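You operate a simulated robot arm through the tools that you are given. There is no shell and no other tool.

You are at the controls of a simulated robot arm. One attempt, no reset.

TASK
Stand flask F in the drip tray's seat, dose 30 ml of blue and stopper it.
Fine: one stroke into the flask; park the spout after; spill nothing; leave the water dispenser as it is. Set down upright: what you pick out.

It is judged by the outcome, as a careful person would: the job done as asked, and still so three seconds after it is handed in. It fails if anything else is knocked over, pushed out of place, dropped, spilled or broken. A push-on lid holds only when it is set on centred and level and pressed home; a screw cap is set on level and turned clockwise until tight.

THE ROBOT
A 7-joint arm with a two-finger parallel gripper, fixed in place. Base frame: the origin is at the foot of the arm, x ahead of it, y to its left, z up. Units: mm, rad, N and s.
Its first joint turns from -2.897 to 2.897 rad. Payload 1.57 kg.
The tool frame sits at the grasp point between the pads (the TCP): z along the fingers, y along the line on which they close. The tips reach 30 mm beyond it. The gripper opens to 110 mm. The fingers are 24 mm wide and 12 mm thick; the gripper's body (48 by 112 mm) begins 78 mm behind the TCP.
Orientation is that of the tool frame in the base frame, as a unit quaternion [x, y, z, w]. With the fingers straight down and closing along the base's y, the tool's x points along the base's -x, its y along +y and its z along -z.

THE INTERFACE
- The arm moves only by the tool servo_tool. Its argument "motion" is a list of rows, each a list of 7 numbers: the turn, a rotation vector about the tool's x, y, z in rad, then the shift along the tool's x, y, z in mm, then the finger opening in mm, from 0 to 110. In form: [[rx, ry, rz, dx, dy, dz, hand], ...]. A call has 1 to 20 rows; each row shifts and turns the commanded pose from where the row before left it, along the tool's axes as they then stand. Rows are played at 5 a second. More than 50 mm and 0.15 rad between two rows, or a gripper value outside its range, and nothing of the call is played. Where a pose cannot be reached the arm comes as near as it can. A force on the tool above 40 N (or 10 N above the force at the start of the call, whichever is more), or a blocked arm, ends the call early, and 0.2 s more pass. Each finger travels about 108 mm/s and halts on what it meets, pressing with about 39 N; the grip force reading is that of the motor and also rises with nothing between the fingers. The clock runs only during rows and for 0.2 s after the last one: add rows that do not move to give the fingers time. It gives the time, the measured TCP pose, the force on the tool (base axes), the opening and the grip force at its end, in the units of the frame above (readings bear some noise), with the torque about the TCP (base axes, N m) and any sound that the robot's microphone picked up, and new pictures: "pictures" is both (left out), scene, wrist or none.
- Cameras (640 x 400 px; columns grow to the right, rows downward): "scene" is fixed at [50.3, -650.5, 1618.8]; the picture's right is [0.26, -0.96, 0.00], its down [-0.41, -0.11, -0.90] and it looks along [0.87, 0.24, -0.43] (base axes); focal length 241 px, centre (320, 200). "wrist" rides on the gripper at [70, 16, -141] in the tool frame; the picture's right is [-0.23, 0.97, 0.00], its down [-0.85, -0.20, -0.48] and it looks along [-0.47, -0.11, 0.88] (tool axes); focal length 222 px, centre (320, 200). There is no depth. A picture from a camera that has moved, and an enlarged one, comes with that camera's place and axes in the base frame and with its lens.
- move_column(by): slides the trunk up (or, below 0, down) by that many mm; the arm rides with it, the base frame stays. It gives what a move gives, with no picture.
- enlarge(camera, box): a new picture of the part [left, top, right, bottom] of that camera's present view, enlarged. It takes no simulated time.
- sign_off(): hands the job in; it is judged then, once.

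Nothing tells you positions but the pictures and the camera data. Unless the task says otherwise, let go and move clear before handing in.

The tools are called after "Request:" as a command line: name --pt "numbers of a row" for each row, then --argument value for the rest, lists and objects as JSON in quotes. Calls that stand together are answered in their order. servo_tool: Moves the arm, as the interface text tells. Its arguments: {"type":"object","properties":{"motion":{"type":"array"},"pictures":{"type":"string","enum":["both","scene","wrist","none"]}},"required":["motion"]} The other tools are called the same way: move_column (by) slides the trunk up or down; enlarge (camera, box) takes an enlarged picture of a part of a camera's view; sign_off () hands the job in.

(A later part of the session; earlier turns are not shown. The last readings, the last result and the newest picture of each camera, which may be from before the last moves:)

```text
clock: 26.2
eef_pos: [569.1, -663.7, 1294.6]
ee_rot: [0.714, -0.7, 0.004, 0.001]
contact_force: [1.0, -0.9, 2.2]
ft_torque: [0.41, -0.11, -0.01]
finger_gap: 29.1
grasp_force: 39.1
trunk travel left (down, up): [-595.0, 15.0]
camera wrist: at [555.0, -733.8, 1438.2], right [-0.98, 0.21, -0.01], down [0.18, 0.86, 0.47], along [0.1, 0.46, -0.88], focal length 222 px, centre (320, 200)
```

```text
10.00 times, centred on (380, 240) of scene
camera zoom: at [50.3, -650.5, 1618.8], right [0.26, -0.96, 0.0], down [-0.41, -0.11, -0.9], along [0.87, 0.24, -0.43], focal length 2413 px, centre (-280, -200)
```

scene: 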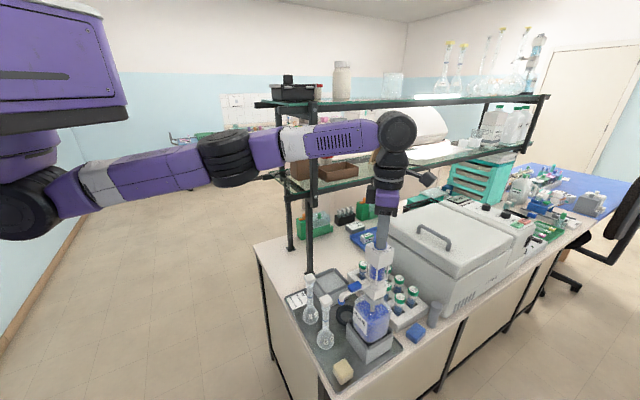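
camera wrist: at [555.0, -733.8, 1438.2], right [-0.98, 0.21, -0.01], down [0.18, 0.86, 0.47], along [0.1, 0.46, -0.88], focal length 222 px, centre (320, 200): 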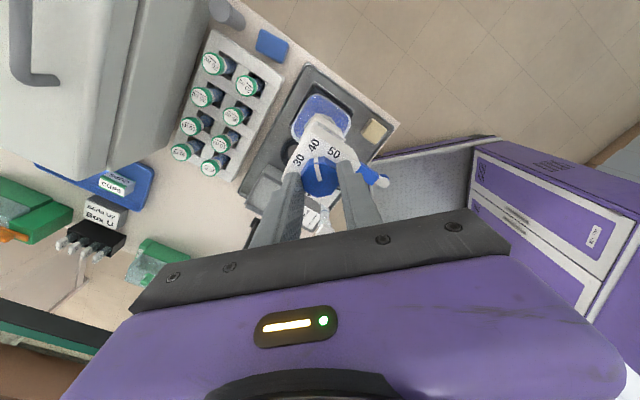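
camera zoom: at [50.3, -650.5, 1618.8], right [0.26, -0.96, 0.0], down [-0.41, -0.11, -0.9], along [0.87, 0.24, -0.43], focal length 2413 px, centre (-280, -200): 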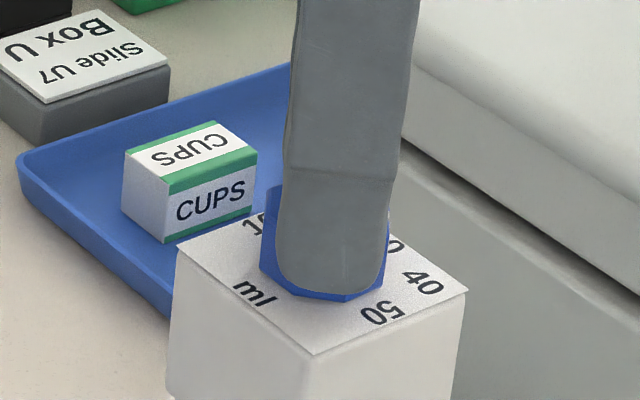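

The knob follows well and the body stays put; the pointer is now at 40. I'll turn another 45° to 30.

Request:
servo_tool --pt "0 0 -0.11 0 0 0 25" --pt "0 0 -0.11 0 0 0 25" --pt "0 0 -0.11 0 0 0 25" --pt "0 0 -0.11 0 0 0 25" --pt "0 0 -0.11 0 0 0 25" --pt "0 0 -0.11 0 0 0 25" --pt "0 0 -0.125 0 0 0 25" --pt "0 0 0 0 0 0 25"

Request:
enlarge --camera "wrist" --box '[260, 100, 380, 220]'

Request:
enlarge --camera "scene" --box '[360, 220, 400, 260]'

```text
clock: 28.0
eef_pos: [570.1, -664.3, 1295.8]
ee_rot: [0.928, -0.373, 0.003, 0.002]
contact_force: [-0.3, -1.2, 0.3]
ft_torque: [0.19, 0.24, -0.01]
finger_gap: 29.1
grasp_force: 38.8
trunk travel left (down, up): [-595.0, 15.0]
camera wrist: at [609.4, -724.4, 1438.4], right [-0.84, -0.55, 0.0], down [-0.48, 0.74, 0.47], along [-0.26, 0.4, -0.88], focal length 222 px, centre (320, 200)
```

scene: 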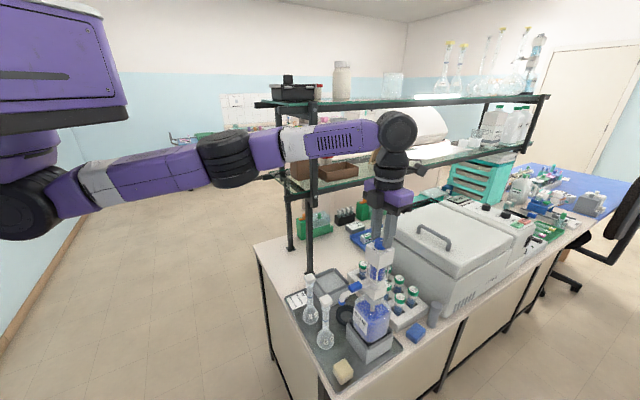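
wrist: 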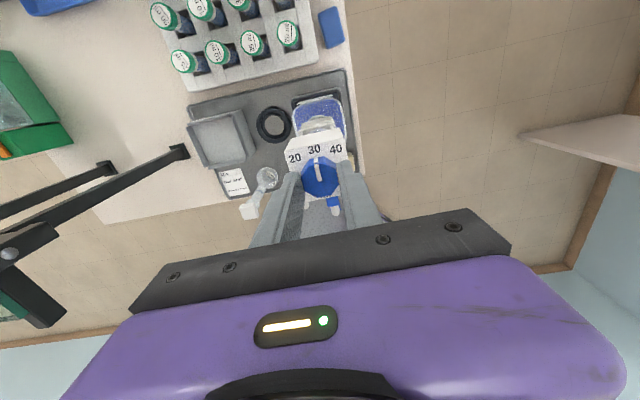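

```text
3.33 times, centred on (320, 160) of wrist
camera zoom: at [609.4, -724.4, 1438.4], right [-0.84, -0.55, 0.0], down [-0.48, 0.74, 0.47], along [-0.26, 0.4, -0.88], focal length 740 px, centre (320, 333)
```

zoom: 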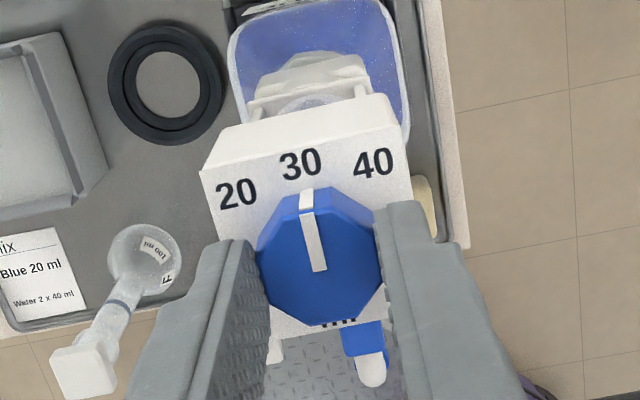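

```text
10.00 times, centred on (380, 240) of scene
camera zoom: at [50.3, -650.5, 1618.8], right [0.26, -0.96, 0.0], down [-0.41, -0.11, -0.9], along [0.87, 0.24, -0.43], focal length 2413 px, centre (-280, -200)
```

zoom: 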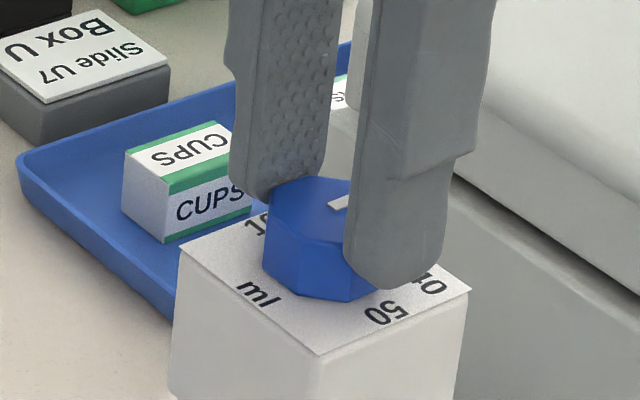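

The pointer is at 30. I'll let go, rise and verify it.

Request:
servo_tool --pt "0 0 0 0 0 0 45" --pt "0 0 0 0 0 0 60" --pt "0 0 0 0 0 -20 60" --pt "0 0 0 0 0 -40 60" --pt "0 0 0 0 0 0 60"

Request:
enlarge --camera "wrist" --box '[220, 40, 400, 220]'

Request:
enlarge --camera "scene" --box '[340, 220, 420, 350]'

```text
clock: 29.2
eef_pos: [567.1, -656.2, 1345.3]
ee_rot: [0.928, -0.374, 0.003, 0.003]
contact_force: [0.0, -0.1, 0.8]
ft_torque: [0.0, 0.01, 0.0]
finger_gap: 60.2
grasp_force: 0.0
out of reach, approached as far as the arm can: row 4
trunk travel left (down, up): [-595.0, 15.0]
camera wrist: at [605.9, -714.9, 1487.4], right [-0.84, -0.54, 0.0], down [-0.48, 0.74, 0.47], along [-0.26, 0.4, -0.88], focal length 222 px, centre (320, 200)
```

scene: 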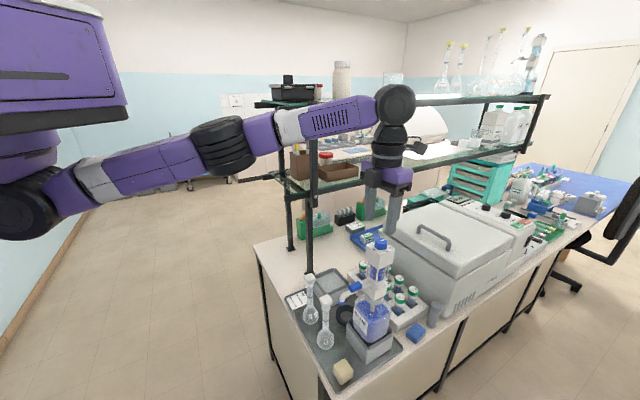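
wrist: 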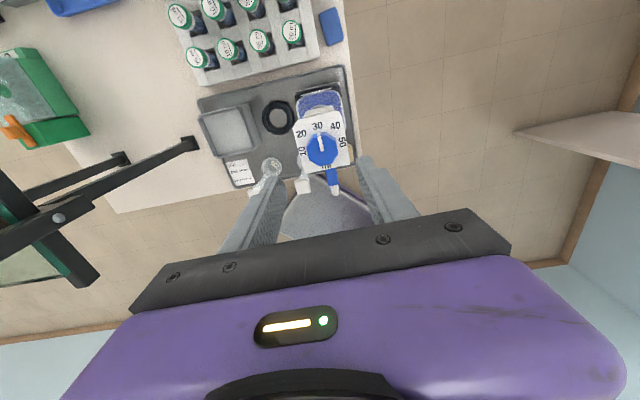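

```text
2.22 times, centred on (310, 130) of wrist
camera zoom: at [605.9, -714.9, 1487.4], right [-0.84, -0.54, 0.0], down [-0.48, 0.74, 0.47], along [-0.26, 0.4, -0.88], focal length 494 px, centre (342, 356)
```

zoom: 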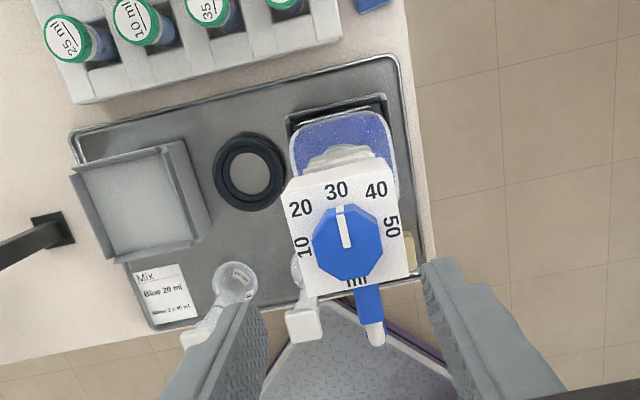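

```text
3.08 times, centred on (380, 285) of scene
camera zoom: at [50.3, -650.5, 1618.8], right [0.26, -0.96, 0.0], down [-0.41, -0.11, -0.9], along [0.87, 0.24, -0.43], focal length 742 px, centre (135, -62)
```

zoom: 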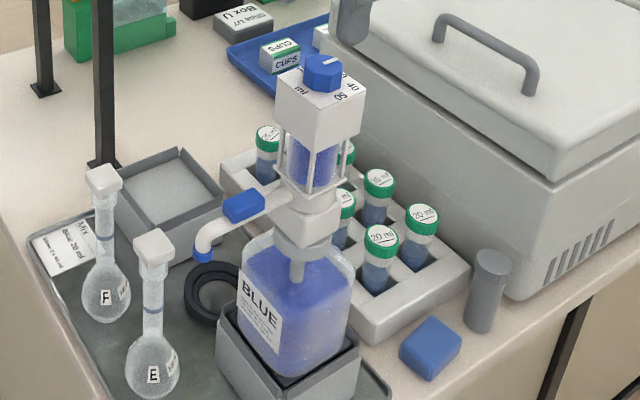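

The dial reads 30. Next I'll move above flask F, which I take to be at (600,-466), and look at its stopper from above.

Request:
servo_tool --pt "0 0 0 -21.6 -32 0 60" --pt "0 0 0 -21.6 -32 0 60" --pt "0 0 0 -21.6 -32 0 60" --pt "0 0 0 -21.6 -32 0 60" --pt "0 0 0 -21.6 -32 0 60" --pt "0 0 0 0 0 40 60" --pt "0 0 0 0 0 40 60" --pt "0 0 0 0 0 40 60" --pt "0 0 0 0 0 20 60" --pt "0 0 0 0 0 0 60"

Request:
enlarge --camera "wrist" --box '[220, 40, 420, 240]'

Request:
enlarge --camera "scene" --box '[260, 230, 400, 360]'

```text
clock: 31.4
eef_pos: [599.9, -466.4, 1203.7]
ee_rot: [0.928, -0.374, 0.003, 0.001]
contact_force: [-0.1, 0.3, -0.2]
ft_torque: [0.01, 0.03, -0.04]
finger_gap: 60.1
grasp_force: 0.1
trunk travel left (down, up): [-595.0, 15.0]
camera wrist: at [639.4, -526.3, 1346.1], right [-0.84, -0.54, 0.0], down [-0.48, 0.74, 0.47], along [-0.26, 0.4, -0.88], focal length 222 px, centre (320, 200)
```

scene: 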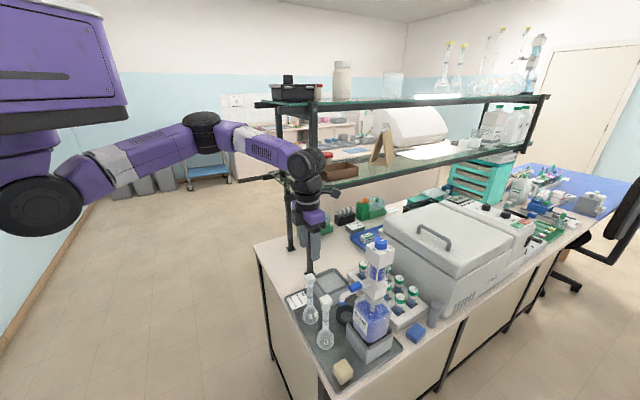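
wrist: 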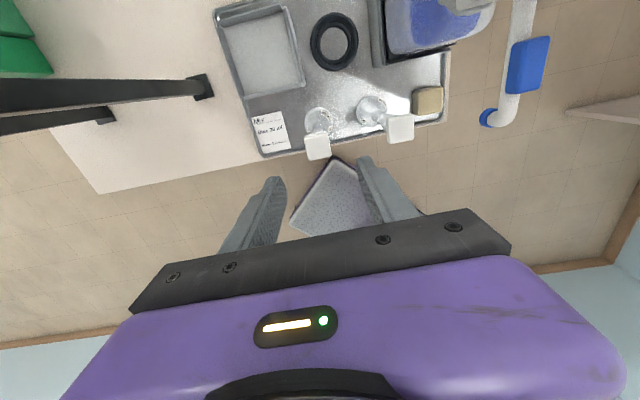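

```text
2.00 times, centred on (320, 140) of wrist
camera zoom: at [639.4, -526.3, 1346.1], right [-0.84, -0.54, 0.0], down [-0.48, 0.74, 0.47], along [-0.26, 0.4, -0.88], focal length 444 px, centre (320, 320)
```

zoom: 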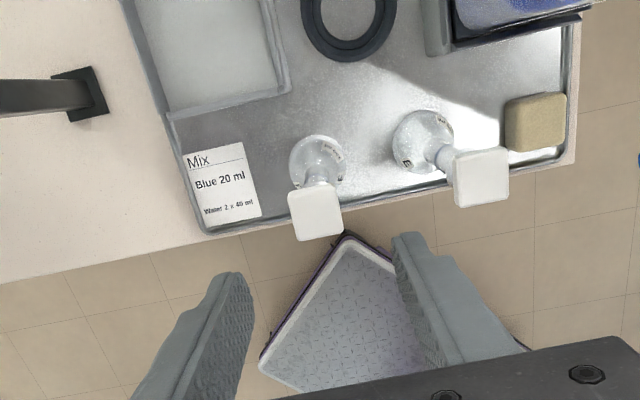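

```text
3.08 times, centred on (330, 295) of scene
camera zoom: at [50.3, -650.5, 1618.8], right [0.26, -0.96, 0.0], down [-0.41, -0.11, -0.9], along [0.87, 0.24, -0.43], focal length 742 px, centre (289, -92)
```

zoom: 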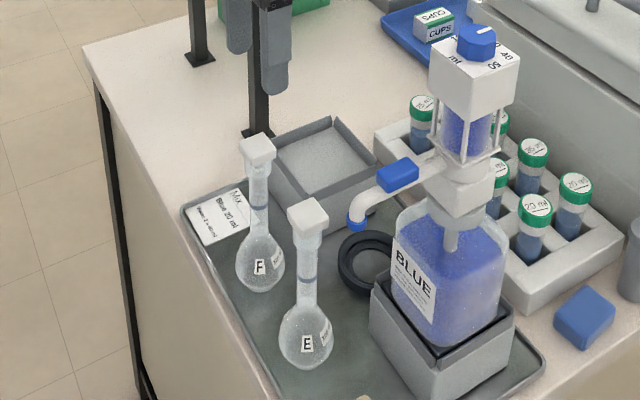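

The stopper is a white block about 31 mm wide, squared up with the hand, with its top at about z 1075 and (601.5,-464.5). I'll lower around it with the fingers open and check.

Request:
servo_tool --pt "0 0 0 0 -2.5 30 60" --pt "0 0 0 0 0 30 60" --pt "0 0 0 0 0 30 60" --pt "0 0 0 0 0 25 60" --pt "0 0 0 0 0 0 60"

Request:
enlarge --camera "wrist" --box '[240, 80, 400, 240]'

Request:
enlarge --camera "scene" --box '[280, 250, 340, 310]'

```text
clock: 32.6
eef_pos: [601.4, -466.0, 1089.1]
ee_rot: [0.927, -0.374, 0.003, 0.003]
contact_force: [-0.3, -0.7, 0.8]
ft_torque: [0.0, 0.0, -0.02]
finger_gap: 60.0
grasp_force: 0.0
trunk travel left (down, up): [-595.0, 15.0]
camera wrist: at [640.6, -525.5, 1232.5], right [-0.84, -0.54, 0.0], down [-0.48, 0.74, 0.47], along [-0.26, 0.4, -0.88], focal length 222 px, centre (320, 200)
```

scene: 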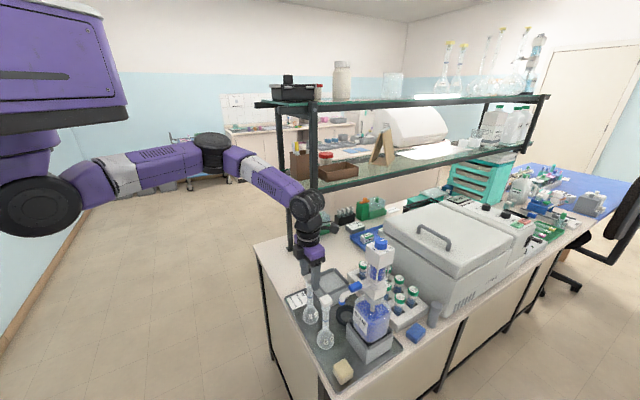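
wrist: 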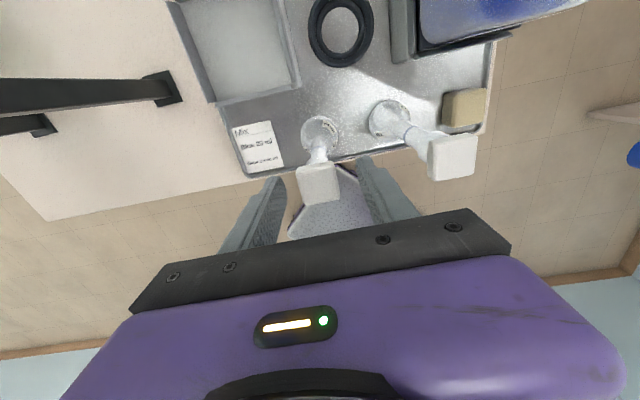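

```text
2.50 times, centred on (320, 160) of wrist
camera zoom: at [640.6, -525.5, 1232.5], right [-0.84, -0.54, 0.0], down [-0.48, 0.74, 0.47], along [-0.26, 0.4, -0.88], focal length 555 px, centre (320, 300)
```

zoom: 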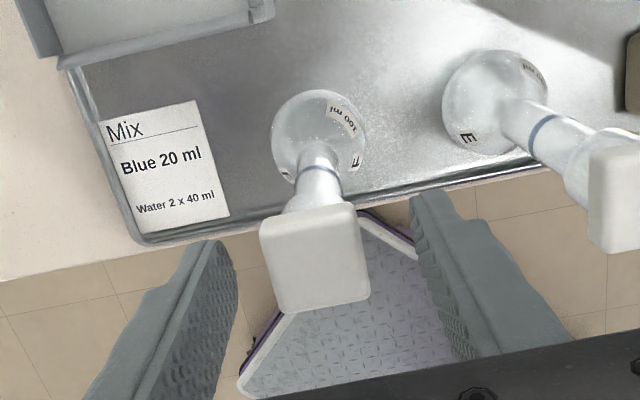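

```text
6.67 times, centred on (310, 280) of scene
camera zoom: at [50.3, -650.5, 1618.8], right [0.26, -0.96, 0.0], down [-0.41, -0.11, -0.9], along [0.87, 0.24, -0.43], focal length 1608 px, centre (387, -333)
```

zoom: 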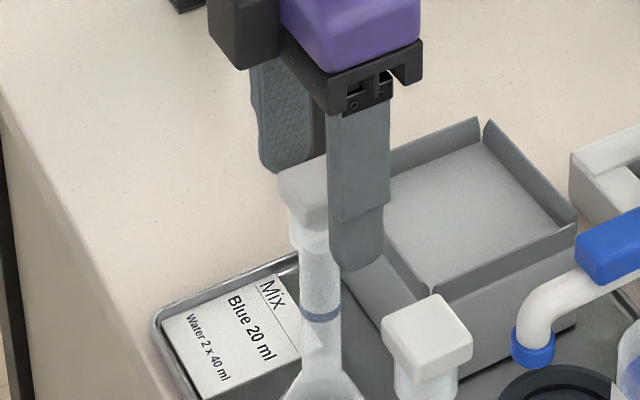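

The stopper sits well between the fingers. I'll lower a bit and close gently onto it.

Request:
servo_tool --pt "0 0 0 1 -1.5 6 60" --pt "0 0 0 0 0 0 45" --pt "0 0 0 0 0 0 38" --pt "0 0 0 0 0 0 34" --pt "0 0 0 0 0 0 31" --pt "0 0 0 0 0 0 28" --pt "0 0 0 0 0 0 25" --pt "0 0 0 0 0 0 25"

Request:
enlarge --camera "wrist" --box '[240, 80, 400, 240]'

Request:
enlarge --camera "scene" --box '[280, 250, 340, 340]'

```text
clock: 34.4
eef_pos: [604.7, -464.9, 1083.2]
ee_rot: [0.927, -0.374, 0.002, 0.003]
contact_force: [-0.3, -0.4, 0.4]
ft_torque: [-0.01, -0.04, 0.02]
finger_gap: 28.1
grasp_force: 38.0
trunk travel left (down, up): [-595.0, 15.0]
camera wrist: at [642.7, -524.9, 1226.3], right [-0.84, -0.54, 0.0], down [-0.48, 0.74, 0.47], along [-0.26, 0.4, -0.88], focal length 222 px, centre (320, 200)
```

scene: 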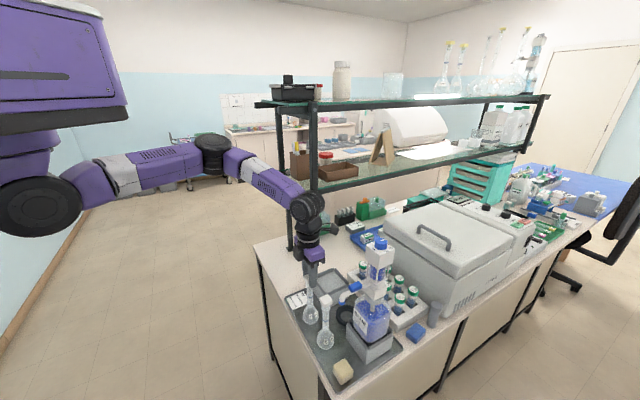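
wrist: 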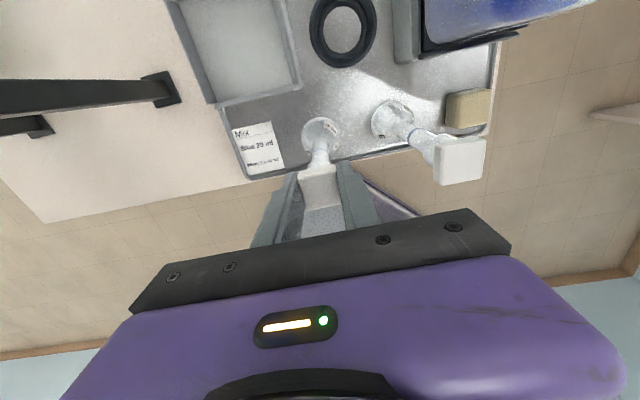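

```text
2.50 times, centred on (320, 160) of wrist
camera zoom: at [642.7, -524.9, 1226.3], right [-0.84, -0.54, 0.0], down [-0.48, 0.74, 0.47], along [-0.26, 0.4, -0.88], focal length 555 px, centre (320, 300)
```

zoom: 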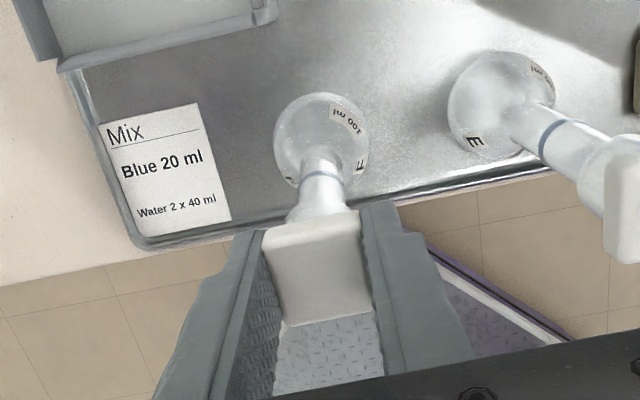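

```text
4.44 times, centred on (310, 295) of scene
camera zoom: at [50.3, -650.5, 1618.8], right [0.26, -0.96, 0.0], down [-0.41, -0.11, -0.9], along [0.87, 0.24, -0.43], focal length 1072 px, centre (364, -222)
```

zoom: 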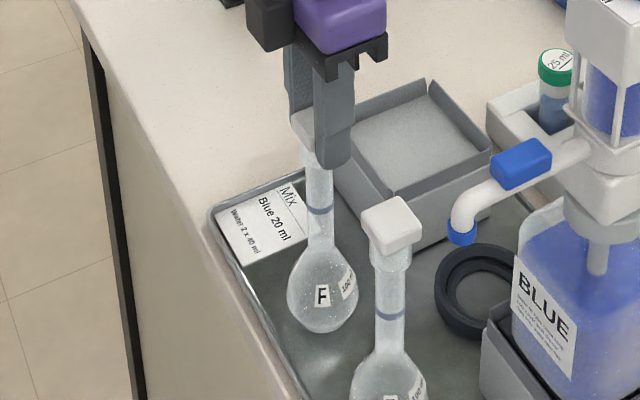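

The stopper is gripped at 28 mm with no side force. I'll pull up gently by a few millimetres and see whether the flask stays down.

Request:
servo_tool --pt "0 0 0 0 0 -2 25" --pt "0 0 0 0 0 -2 25" --pt "0 0 0 0 0 -2 25" --pt "0 0 0 0 0 0 25"

Request:
enlarge --camera "scene" --box '[280, 250, 340, 340]'

Request:
enlarge --camera "wrist" --box '[240, 80, 400, 240]'

```text
clock: 35.4
eef_pos: [603.6, -465.5, 1090.4]
ee_rot: [0.927, -0.374, 0.003, 0.002]
contact_force: [-0.3, 0.5, -0.7]
ft_torque: [-0.03, -0.05, -0.01]
finger_gap: 28.0
grasp_force: 37.9
trunk travel left (down, up): [-595.0, 15.0]
camera wrist: at [642.9, -525.2, 1232.6], right [-0.84, -0.54, 0.0], down [-0.48, 0.74, 0.47], along [-0.26, 0.4, -0.88], focal length 222 px, centre (320, 200)
```

scene: 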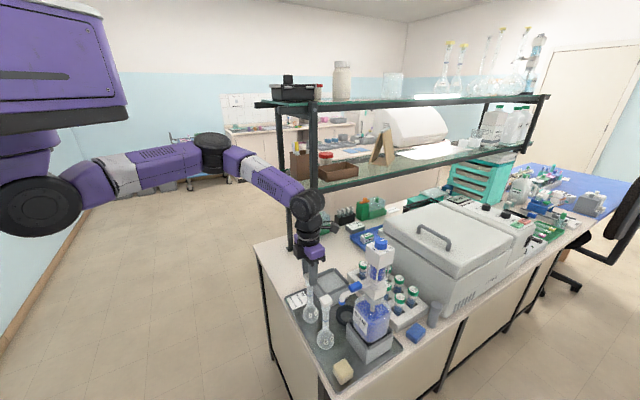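
wrist: 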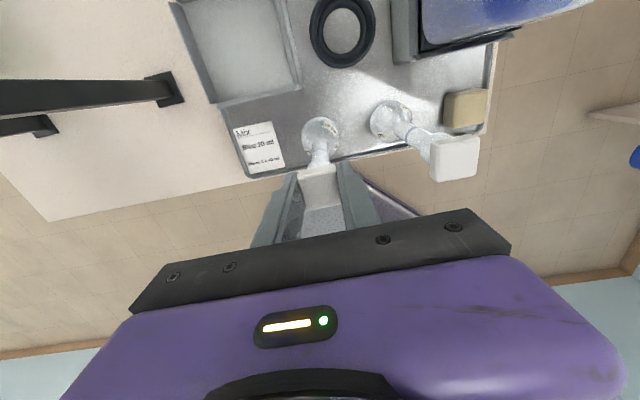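

```text
4.44 times, centred on (310, 295) of scene
camera zoom: at [50.3, -650.5, 1618.8], right [0.26, -0.96, 0.0], down [-0.41, -0.11, -0.9], along [0.87, 0.24, -0.43], focal length 1072 px, centre (364, -222)
```

zoom: 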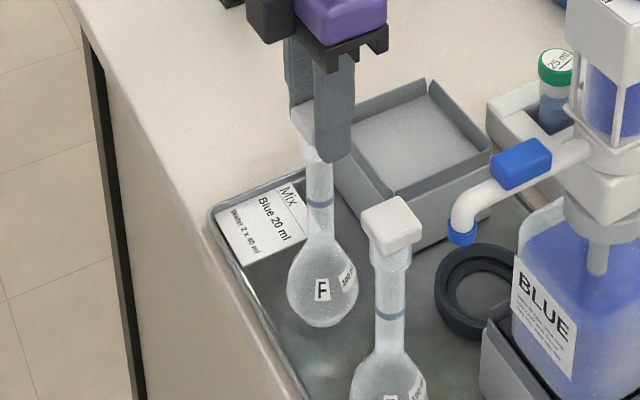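

```text
2.50 times, centred on (320, 160) of wrist
camera zoom: at [642.9, -525.2, 1232.6], right [-0.84, -0.54, 0.0], down [-0.48, 0.74, 0.47], along [-0.26, 0.4, -0.88], focal length 555 px, centre (320, 300)
```

zoom: 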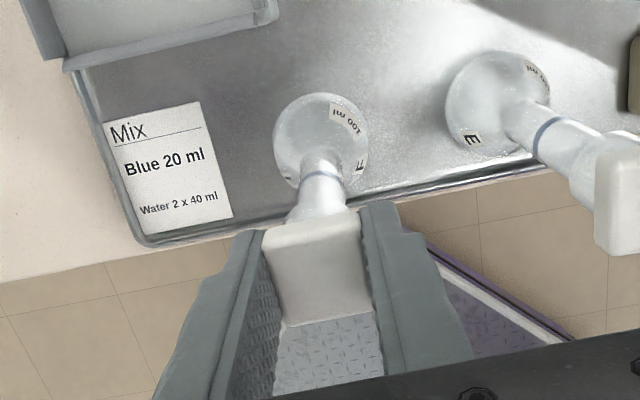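

The flask rose with its stopper, so the stopper holds firmly. I'll use that to carry it, slowly and upright, to the seat at about (650,-585), and check before lowering.

Request:
servo_tool --pt "0 0 0 0 0 -5 25" --pt "0 0 0 0 0 -8 25" --pt "0 0 0 0 0 -10 25" --pt "0 0 0 0 0 -10 25" --pt "0 0 0 0 0 -5 25" --pt "0 0 0 5 2.5 0 25" --pt "0 0 0 10 5 0 25" --pt "0 0 0 13 6 0 25" --pt "0 0 0 14 6.5 0 25" --pt "0 0 0 14 6.5 0 25" --pt "0 0 0 14 6.5 0 25" --pt "0 0 0 14 6.5 0 25" --pt "0 0 0 14 6.3 0 25" --pt "0 0 0 10 4.5 0 25" --pt "0 0 0 5 2.5 0 25" --pt "0 0 0 3.3 1 0 25" --pt "0 0 0 0 0 0 25"

Request:
enlarge --camera "scene" --box '[310, 240, 390, 340]'

Request:
enlarge --camera "wrist" --box '[240, 60, 400, 220]'

```text
clock: 39.0
eef_pos: [650.8, -584.8, 1129.7]
ee_rot: [0.927, -0.374, 0.003, 0.0]
contact_force: [0.1, 0.4, -0.2]
ft_torque: [-0.02, -0.01, 0.02]
finger_gap: 28.2
grasp_force: 38.0
trunk travel left (down, up): [-595.0, 15.0]
camera wrist: at [689.4, -644.0, 1271.7], right [-0.84, -0.54, 0.0], down [-0.48, 0.74, 0.47], along [-0.26, 0.4, -0.88], focal length 222 px, centre (320, 200)
```

scene: 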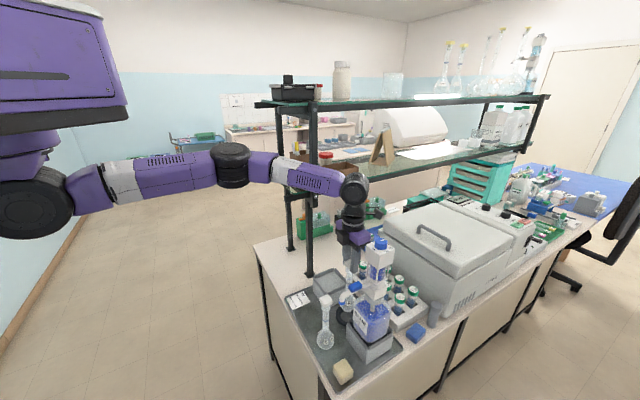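
wrist: 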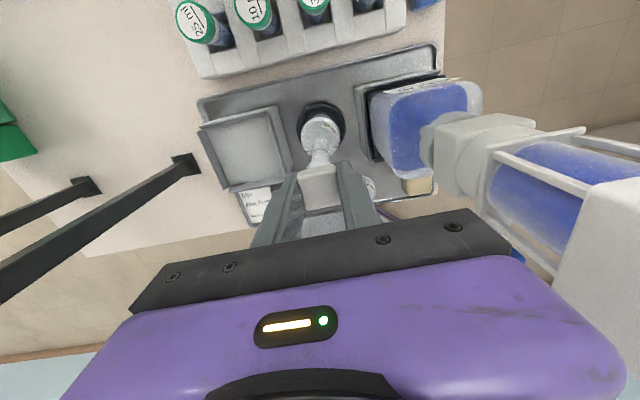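

```text
4.00 times, centred on (350, 290) of scene
camera zoom: at [50.3, -650.5, 1618.8], right [0.26, -0.96, 0.0], down [-0.41, -0.11, -0.9], along [0.87, 0.24, -0.43], focal length 965 px, centre (200, -160)
```

zoom: 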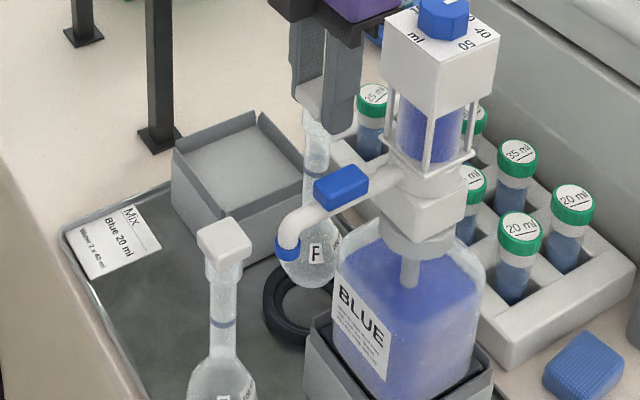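

```text
2.50 times, centred on (320, 140) of wrist
camera zoom: at [689.4, -644.0, 1271.7], right [-0.84, -0.54, 0.0], down [-0.48, 0.74, 0.47], along [-0.26, 0.4, -0.88], focal length 555 px, centre (320, 350)
```

zoom: 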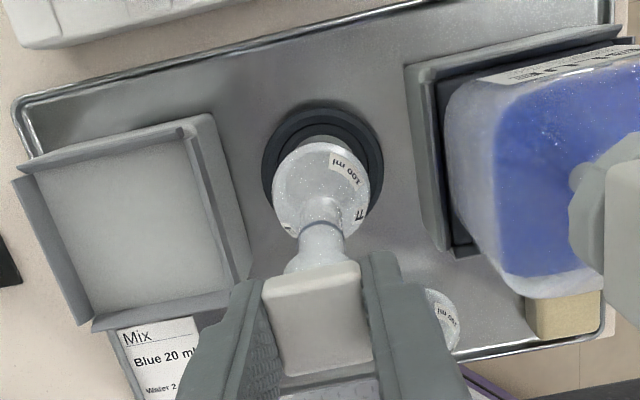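

The flask hangs straight, about 2 mm off the ring's centre. I'll correct that and lower most of the way.

Request:
servo_tool --pt "0 0 0 1.5 0.8 0 25" --pt "0 0 0 0 0 6 25" --pt "0 0 0 0 0 8 25" --pt "0 0 0 0 0 8 25" --pt "0 0 0 0 0 5 25" --pt "0 0 0 0 0 0 25"

Request:
enlarge --camera "scene" --box '[310, 240, 390, 340]'

Request:
enlarge --camera "wrist" --box '[280, 80, 380, 180]'

```text
clock: 40.4
eef_pos: [650.5, -586.7, 1101.4]
ee_rot: [0.928, -0.373, 0.004, 0.001]
contact_force: [0.9, 0.1, -2.1]
ft_torque: [-0.02, 0.01, 0.03]
finger_gap: 27.9
grasp_force: 38.6
trunk travel left (down, up): [-595.0, 15.0]
camera wrist: at [690.1, -645.6, 1243.5], right [-0.84, -0.54, 0.0], down [-0.48, 0.74, 0.47], along [-0.26, 0.4, -0.88], focal length 222 px, centre (320, 200)
```

scene: 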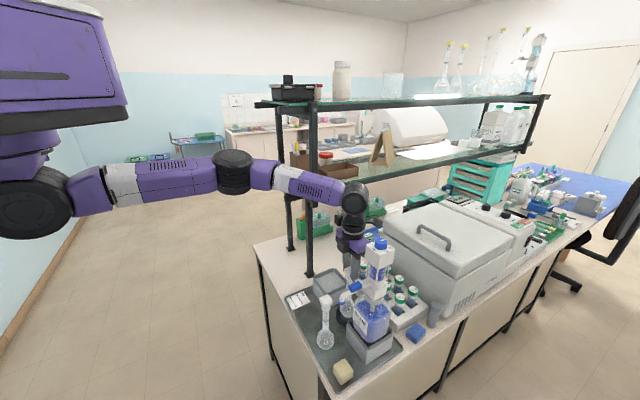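
wrist: 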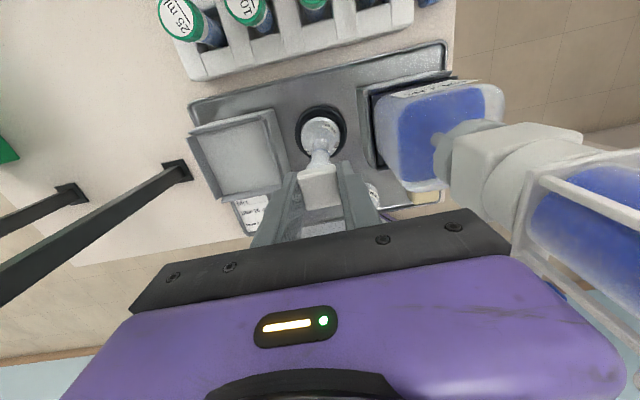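

```text
4.00 times, centred on (350, 290) of scene
camera zoom: at [50.3, -650.5, 1618.8], right [0.26, -0.96, 0.0], down [-0.41, -0.11, -0.9], along [0.87, 0.24, -0.43], focal length 965 px, centre (200, -160)
```

zoom: 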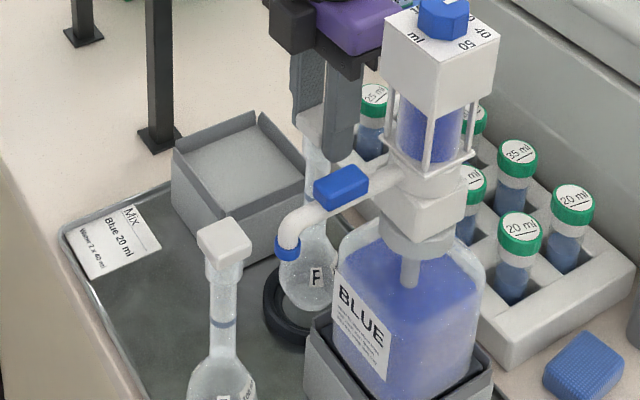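

```text
4.00 times, centred on (330, 130) of wrist
camera zoom: at [690.1, -645.6, 1243.5], right [-0.84, -0.54, 0.0], down [-0.48, 0.74, 0.47], along [-0.26, 0.4, -0.88], focal length 888 px, centre (280, 480)
```

zoom: 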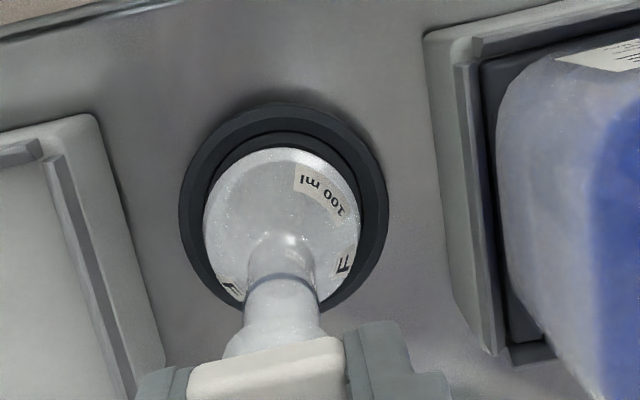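

The bulb is centred over the seat within about 2 mm. I'll lower it slowly until it rests.

Request:
servo_tool --pt "0 0 0 -0.8 0.8 3 25" --pt "0 0 0 0 0 3 25" --pt "0 0 0 0 0 2 25" --pt "0 0 0 0 0 2 25" --pt "0 0 0 0 0 0 25"

Request:
enlarge --camera "scene" --box '[320, 270, 370, 340]'

Request:
enlarge --camera "wrist" --box '[280, 80, 380, 180]'

```text
clock: 41.6
eef_pos: [651.1, -586.8, 1090.6]
ee_rot: [0.927, -0.374, 0.002, 0.003]
contact_force: [0.0, 0.2, -0.8]
ft_torque: [-0.03, 0.01, 0.05]
finger_gap: 28.1
grasp_force: 38.2
trunk travel left (down, up): [-595.0, 15.0]
camera wrist: at [688.6, -645.5, 1234.0], right [-0.84, -0.54, 0.0], down [-0.48, 0.74, 0.47], along [-0.26, 0.4, -0.88], focal length 222 px, centre (320, 200)
```

scene: 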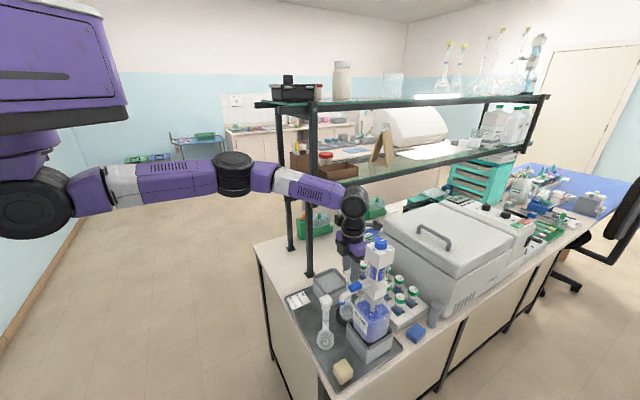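
wrist: 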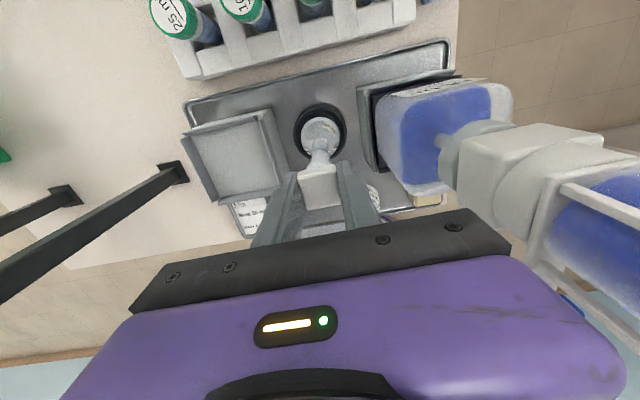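

```text
5.71 times, centred on (345, 305) of scene
camera zoom: at [50.3, -650.5, 1618.8], right [0.26, -0.96, 0.0], down [-0.41, -0.11, -0.9], along [0.87, 0.24, -0.43], focal length 1379 px, centre (177, -400)
```

zoom: 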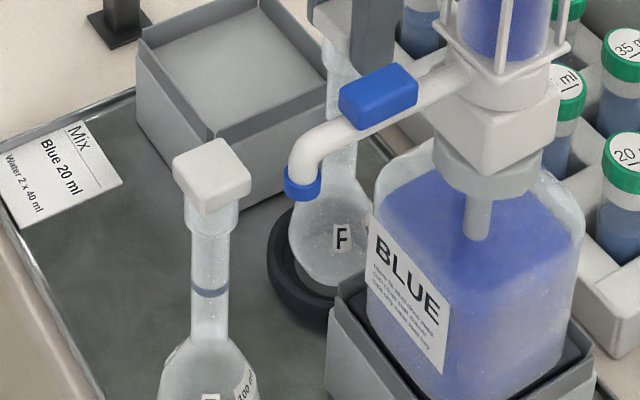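

```text
4.00 times, centred on (330, 130) of wrist
camera zoom: at [688.6, -645.5, 1234.0], right [-0.84, -0.54, 0.0], down [-0.48, 0.74, 0.47], along [-0.26, 0.4, -0.88], focal length 888 px, centre (280, 480)
```

zoom: 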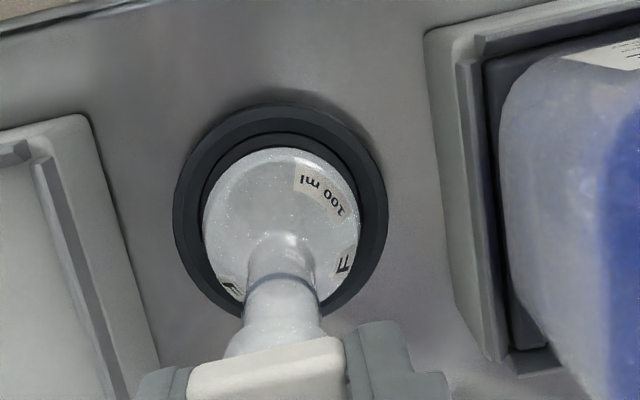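

It is well inside the ring, so I'll keep lowering in 2 mm steps until it touches.

Request:
servo_tool --pt "0 0 0 0 0 2 25" --pt "0 0 0 0 0 2 25" --pt "0 0 0 0 0 1 25" --pt "0 0 0 0 0 0 25" --pictures "none"

Request:
servo_tool --pt "0 0 0 0 0 1 25" --pt "0 0 0 0 0 1 25" --pt "0 0 0 0 0 0 25"

Request:
enlarge --camera "wrist" --box '[280, 80, 380, 180]'

Request:
enlarge --camera "scene" --box '[320, 270, 370, 340]'

```text
clock: 42.6
eef_pos: [649.2, -585.8, 1085.9]
ee_rot: [0.928, -0.374, 0.002, 0.002]
contact_force: [-0.3, -0.2, -0.1]
ft_torque: [0.0, 0.0, 0.02]
finger_gap: 28.2
grasp_force: 38.0
trunk travel left (down, up): [-595.0, 15.0]
```

```text
clock: 43.4
eef_pos: [649.7, -586.9, 1085.3]
ee_rot: [0.927, -0.374, 0.003, 0.002]
contact_force: [-0.4, -0.7, -0.6]
ft_torque: [0.01, -0.02, 0.0]
finger_gap: 27.8
grasp_force: 38.4
trunk travel left (down, up): [-595.0, 15.0]
camera wrist: at [688.6, -645.3, 1227.2], right [-0.84, -0.54, 0.0], down [-0.48, 0.74, 0.47], along [-0.26, 0.4, -0.88], focal length 222 px, centre (320, 200)
```

scene: 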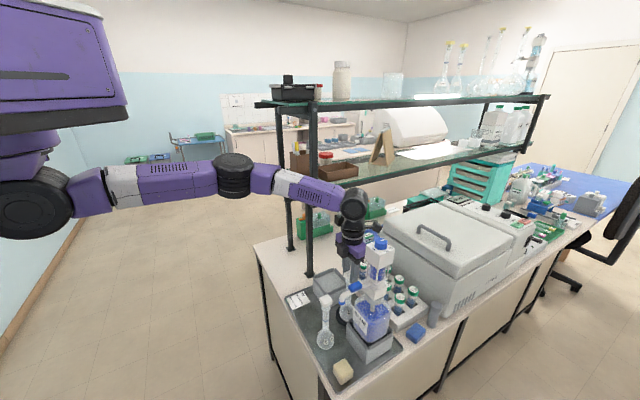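
wrist: 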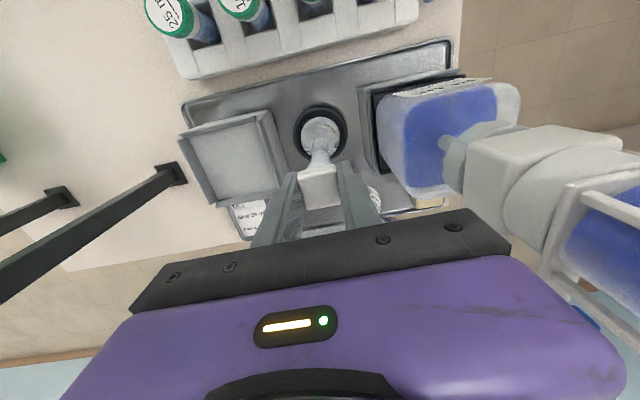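

```text
4.00 times, centred on (330, 130) of wrist
camera zoom: at [688.6, -645.3, 1227.2], right [-0.84, -0.54, 0.0], down [-0.48, 0.74, 0.47], along [-0.26, 0.4, -0.88], focal length 888 px, centre (280, 480)
```

zoom: 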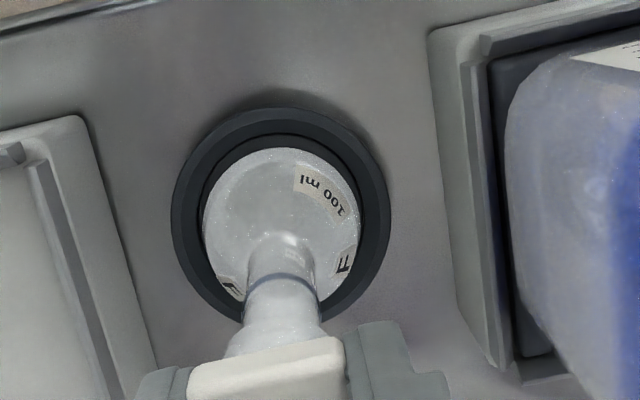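

```text
5.71 times, centred on (345, 305) of scene
camera zoom: at [50.3, -650.5, 1618.8], right [0.26, -0.96, 0.0], down [-0.41, -0.11, -0.9], along [0.87, 0.24, -0.43], focal length 1379 px, centre (177, -400)
```

zoom: 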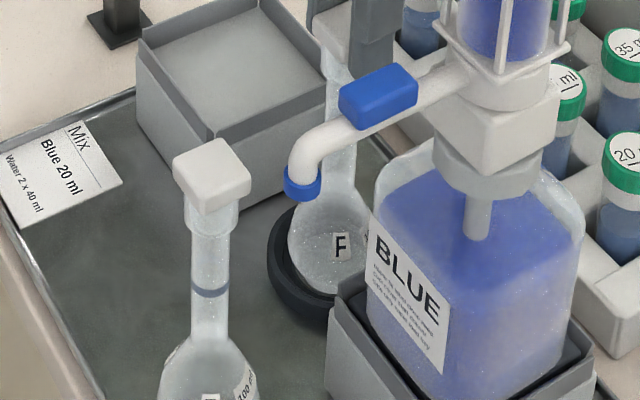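

Request:
servo_tool --pt "0 0 0 0 0 1 25" --pt "0 0 0 0 0 1 25" --pt "0 0 0 0 0 0 25" --pictures "none"

```text
clock: 44.2
eef_pos: [649.4, -587.1, 1083.6]
ee_rot: [0.928, -0.374, 0.004, 0.003]
contact_force: [-0.7, 1.2, 10.7]
ft_torque: [0.21, 0.11, 0.0]
finger_gap: 28.3
grasp_force: 38.5
trunk travel left (down, up): [-595.0, 15.0]
```

The flask is resting in the seat, with 10.7 N of upward contact force. I'll now pull gently upward again and see whether the seat holds the flask while the stopper comes free.

Request:
servo_tool --pt "0 0 0 0 0 -1.5 25" --pt "0 0 0 0 0 -2 25" --pt "0 0 0 0 0 -2 25" --pt "0 0 0 0 0 0 25"

Request:
enlarge --camera "wrist" --box '[280, 80, 380, 180]'

Request:
enlarge --camera "scene" --box '[320, 270, 370, 340]'

```text
clock: 45.2
eef_pos: [648.0, -586.1, 1087.8]
ee_rot: [0.927, -0.374, 0.004, 0.001]
contact_force: [-0.1, -0.5, -0.2]
ft_torque: [0.02, -0.01, -0.04]
finger_gap: 27.9
grasp_force: 37.9
trunk travel left (down, up): [-595.0, 15.0]
heard: snap
camera wrist: at [688.6, -645.3, 1230.7], right [-0.84, -0.54, 0.0], down [-0.48, 0.74, 0.47], along [-0.26, 0.4, -0.88], focal length 222 px, centre (320, 200)
```

scene: 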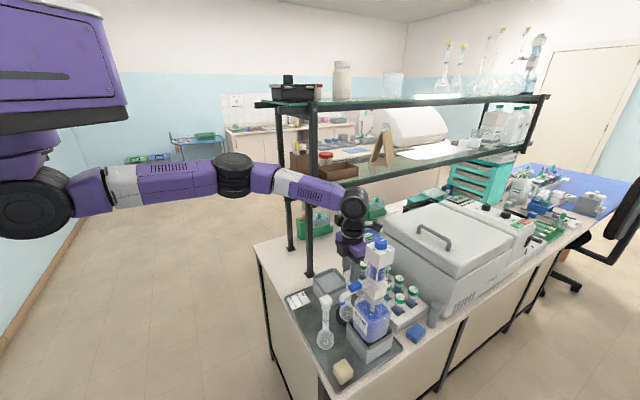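
wrist: 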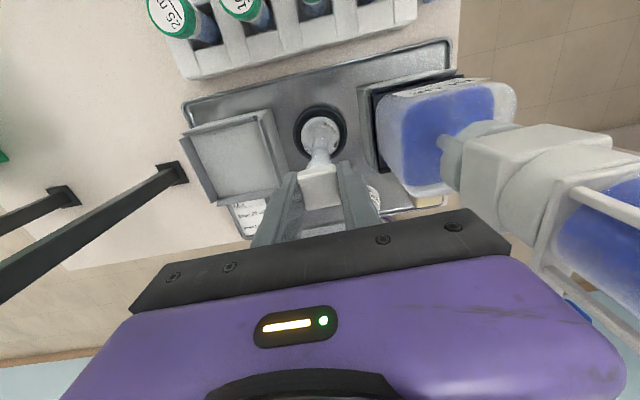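

```text
4.00 times, centred on (330, 130) of wrist
camera zoom: at [688.6, -645.3, 1230.7], right [-0.84, -0.54, 0.0], down [-0.48, 0.74, 0.47], along [-0.26, 0.4, -0.88], focal length 888 px, centre (280, 480)
```

zoom: 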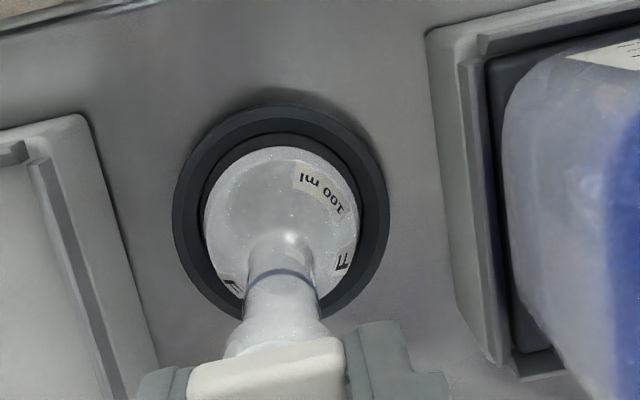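

```text
5.71 times, centred on (345, 305) of scene
camera zoom: at [50.3, -650.5, 1618.8], right [0.26, -0.96, 0.0], down [-0.41, -0.11, -0.9], along [0.87, 0.24, -0.43], focal length 1379 px, centre (177, -400)
```

zoom: 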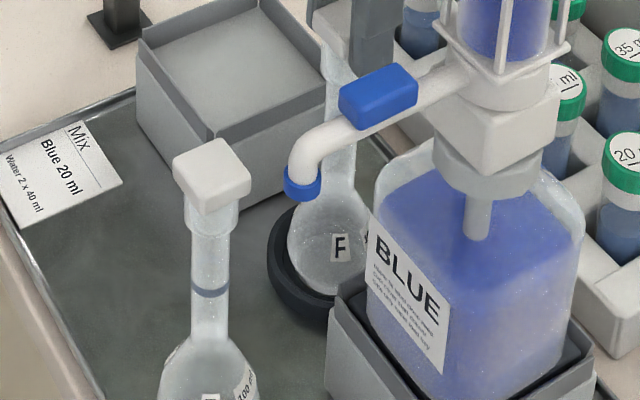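

I heard a snap, and the flask seems to have stayed down. I'll keep lifting slowly and compare.

Request:
servo_tool --pt "0 0 0 0 0 -2 25" --pt "0 0 0 0 0 -2 25" --pt "0 0 0 0 0 -2 25" --pt "0 0 0 0 0 0 25"

Request:
enlarge --camera "wrist" --box '[280, 80, 380, 200]'

Request:
enlarge --camera "scene" --box '[320, 250, 370, 340]'

```text
clock: 46.2
eef_pos: [650.7, -587.8, 1094.7]
ee_rot: [0.927, -0.374, 0.003, 0.003]
contact_force: [-0.5, -0.3, 0.2]
ft_torque: [0.01, 0.03, 0.0]
finger_gap: 28.1
grasp_force: 37.9
trunk travel left (down, up): [-595.0, 15.0]
camera wrist: at [689.0, -645.7, 1237.0], right [-0.84, -0.54, 0.0], down [-0.48, 0.74, 0.47], along [-0.26, 0.4, -0.88], focal length 222 px, centre (320, 200)
```

scene: 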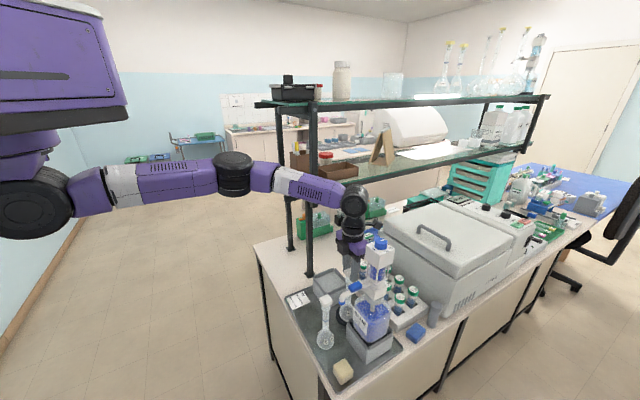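
wrist: 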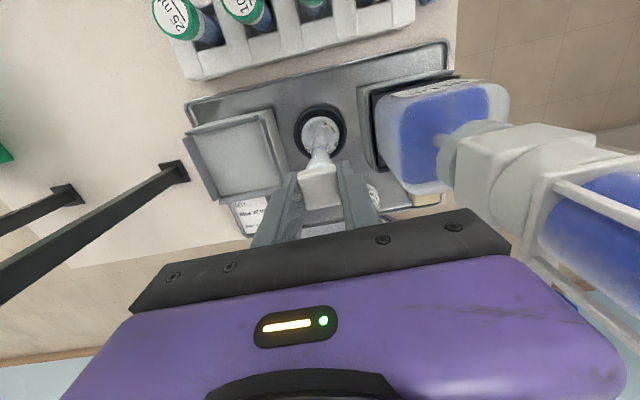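

```text
3.33 times, centred on (330, 140) of wrist
camera zoom: at [689.0, -645.7, 1237.0], right [-0.84, -0.54, 0.0], down [-0.48, 0.74, 0.47], along [-0.26, 0.4, -0.88], focal length 740 px, centre (287, 400)
```

zoom: 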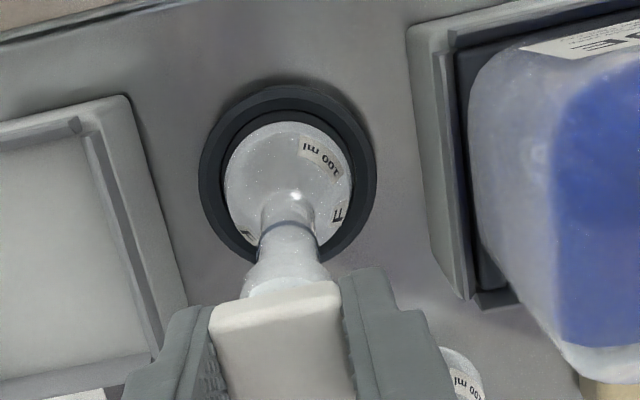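

```text
4.44 times, centred on (345, 295) of scene
camera zoom: at [50.3, -650.5, 1618.8], right [0.26, -0.96, 0.0], down [-0.41, -0.11, -0.9], along [0.87, 0.24, -0.43], focal length 1072 px, centre (209, -222)
```

zoom: 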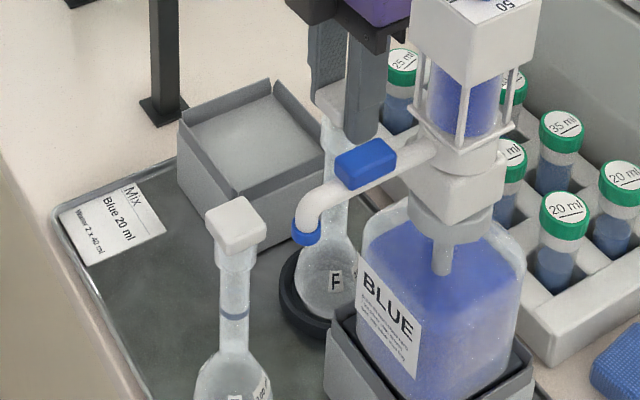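

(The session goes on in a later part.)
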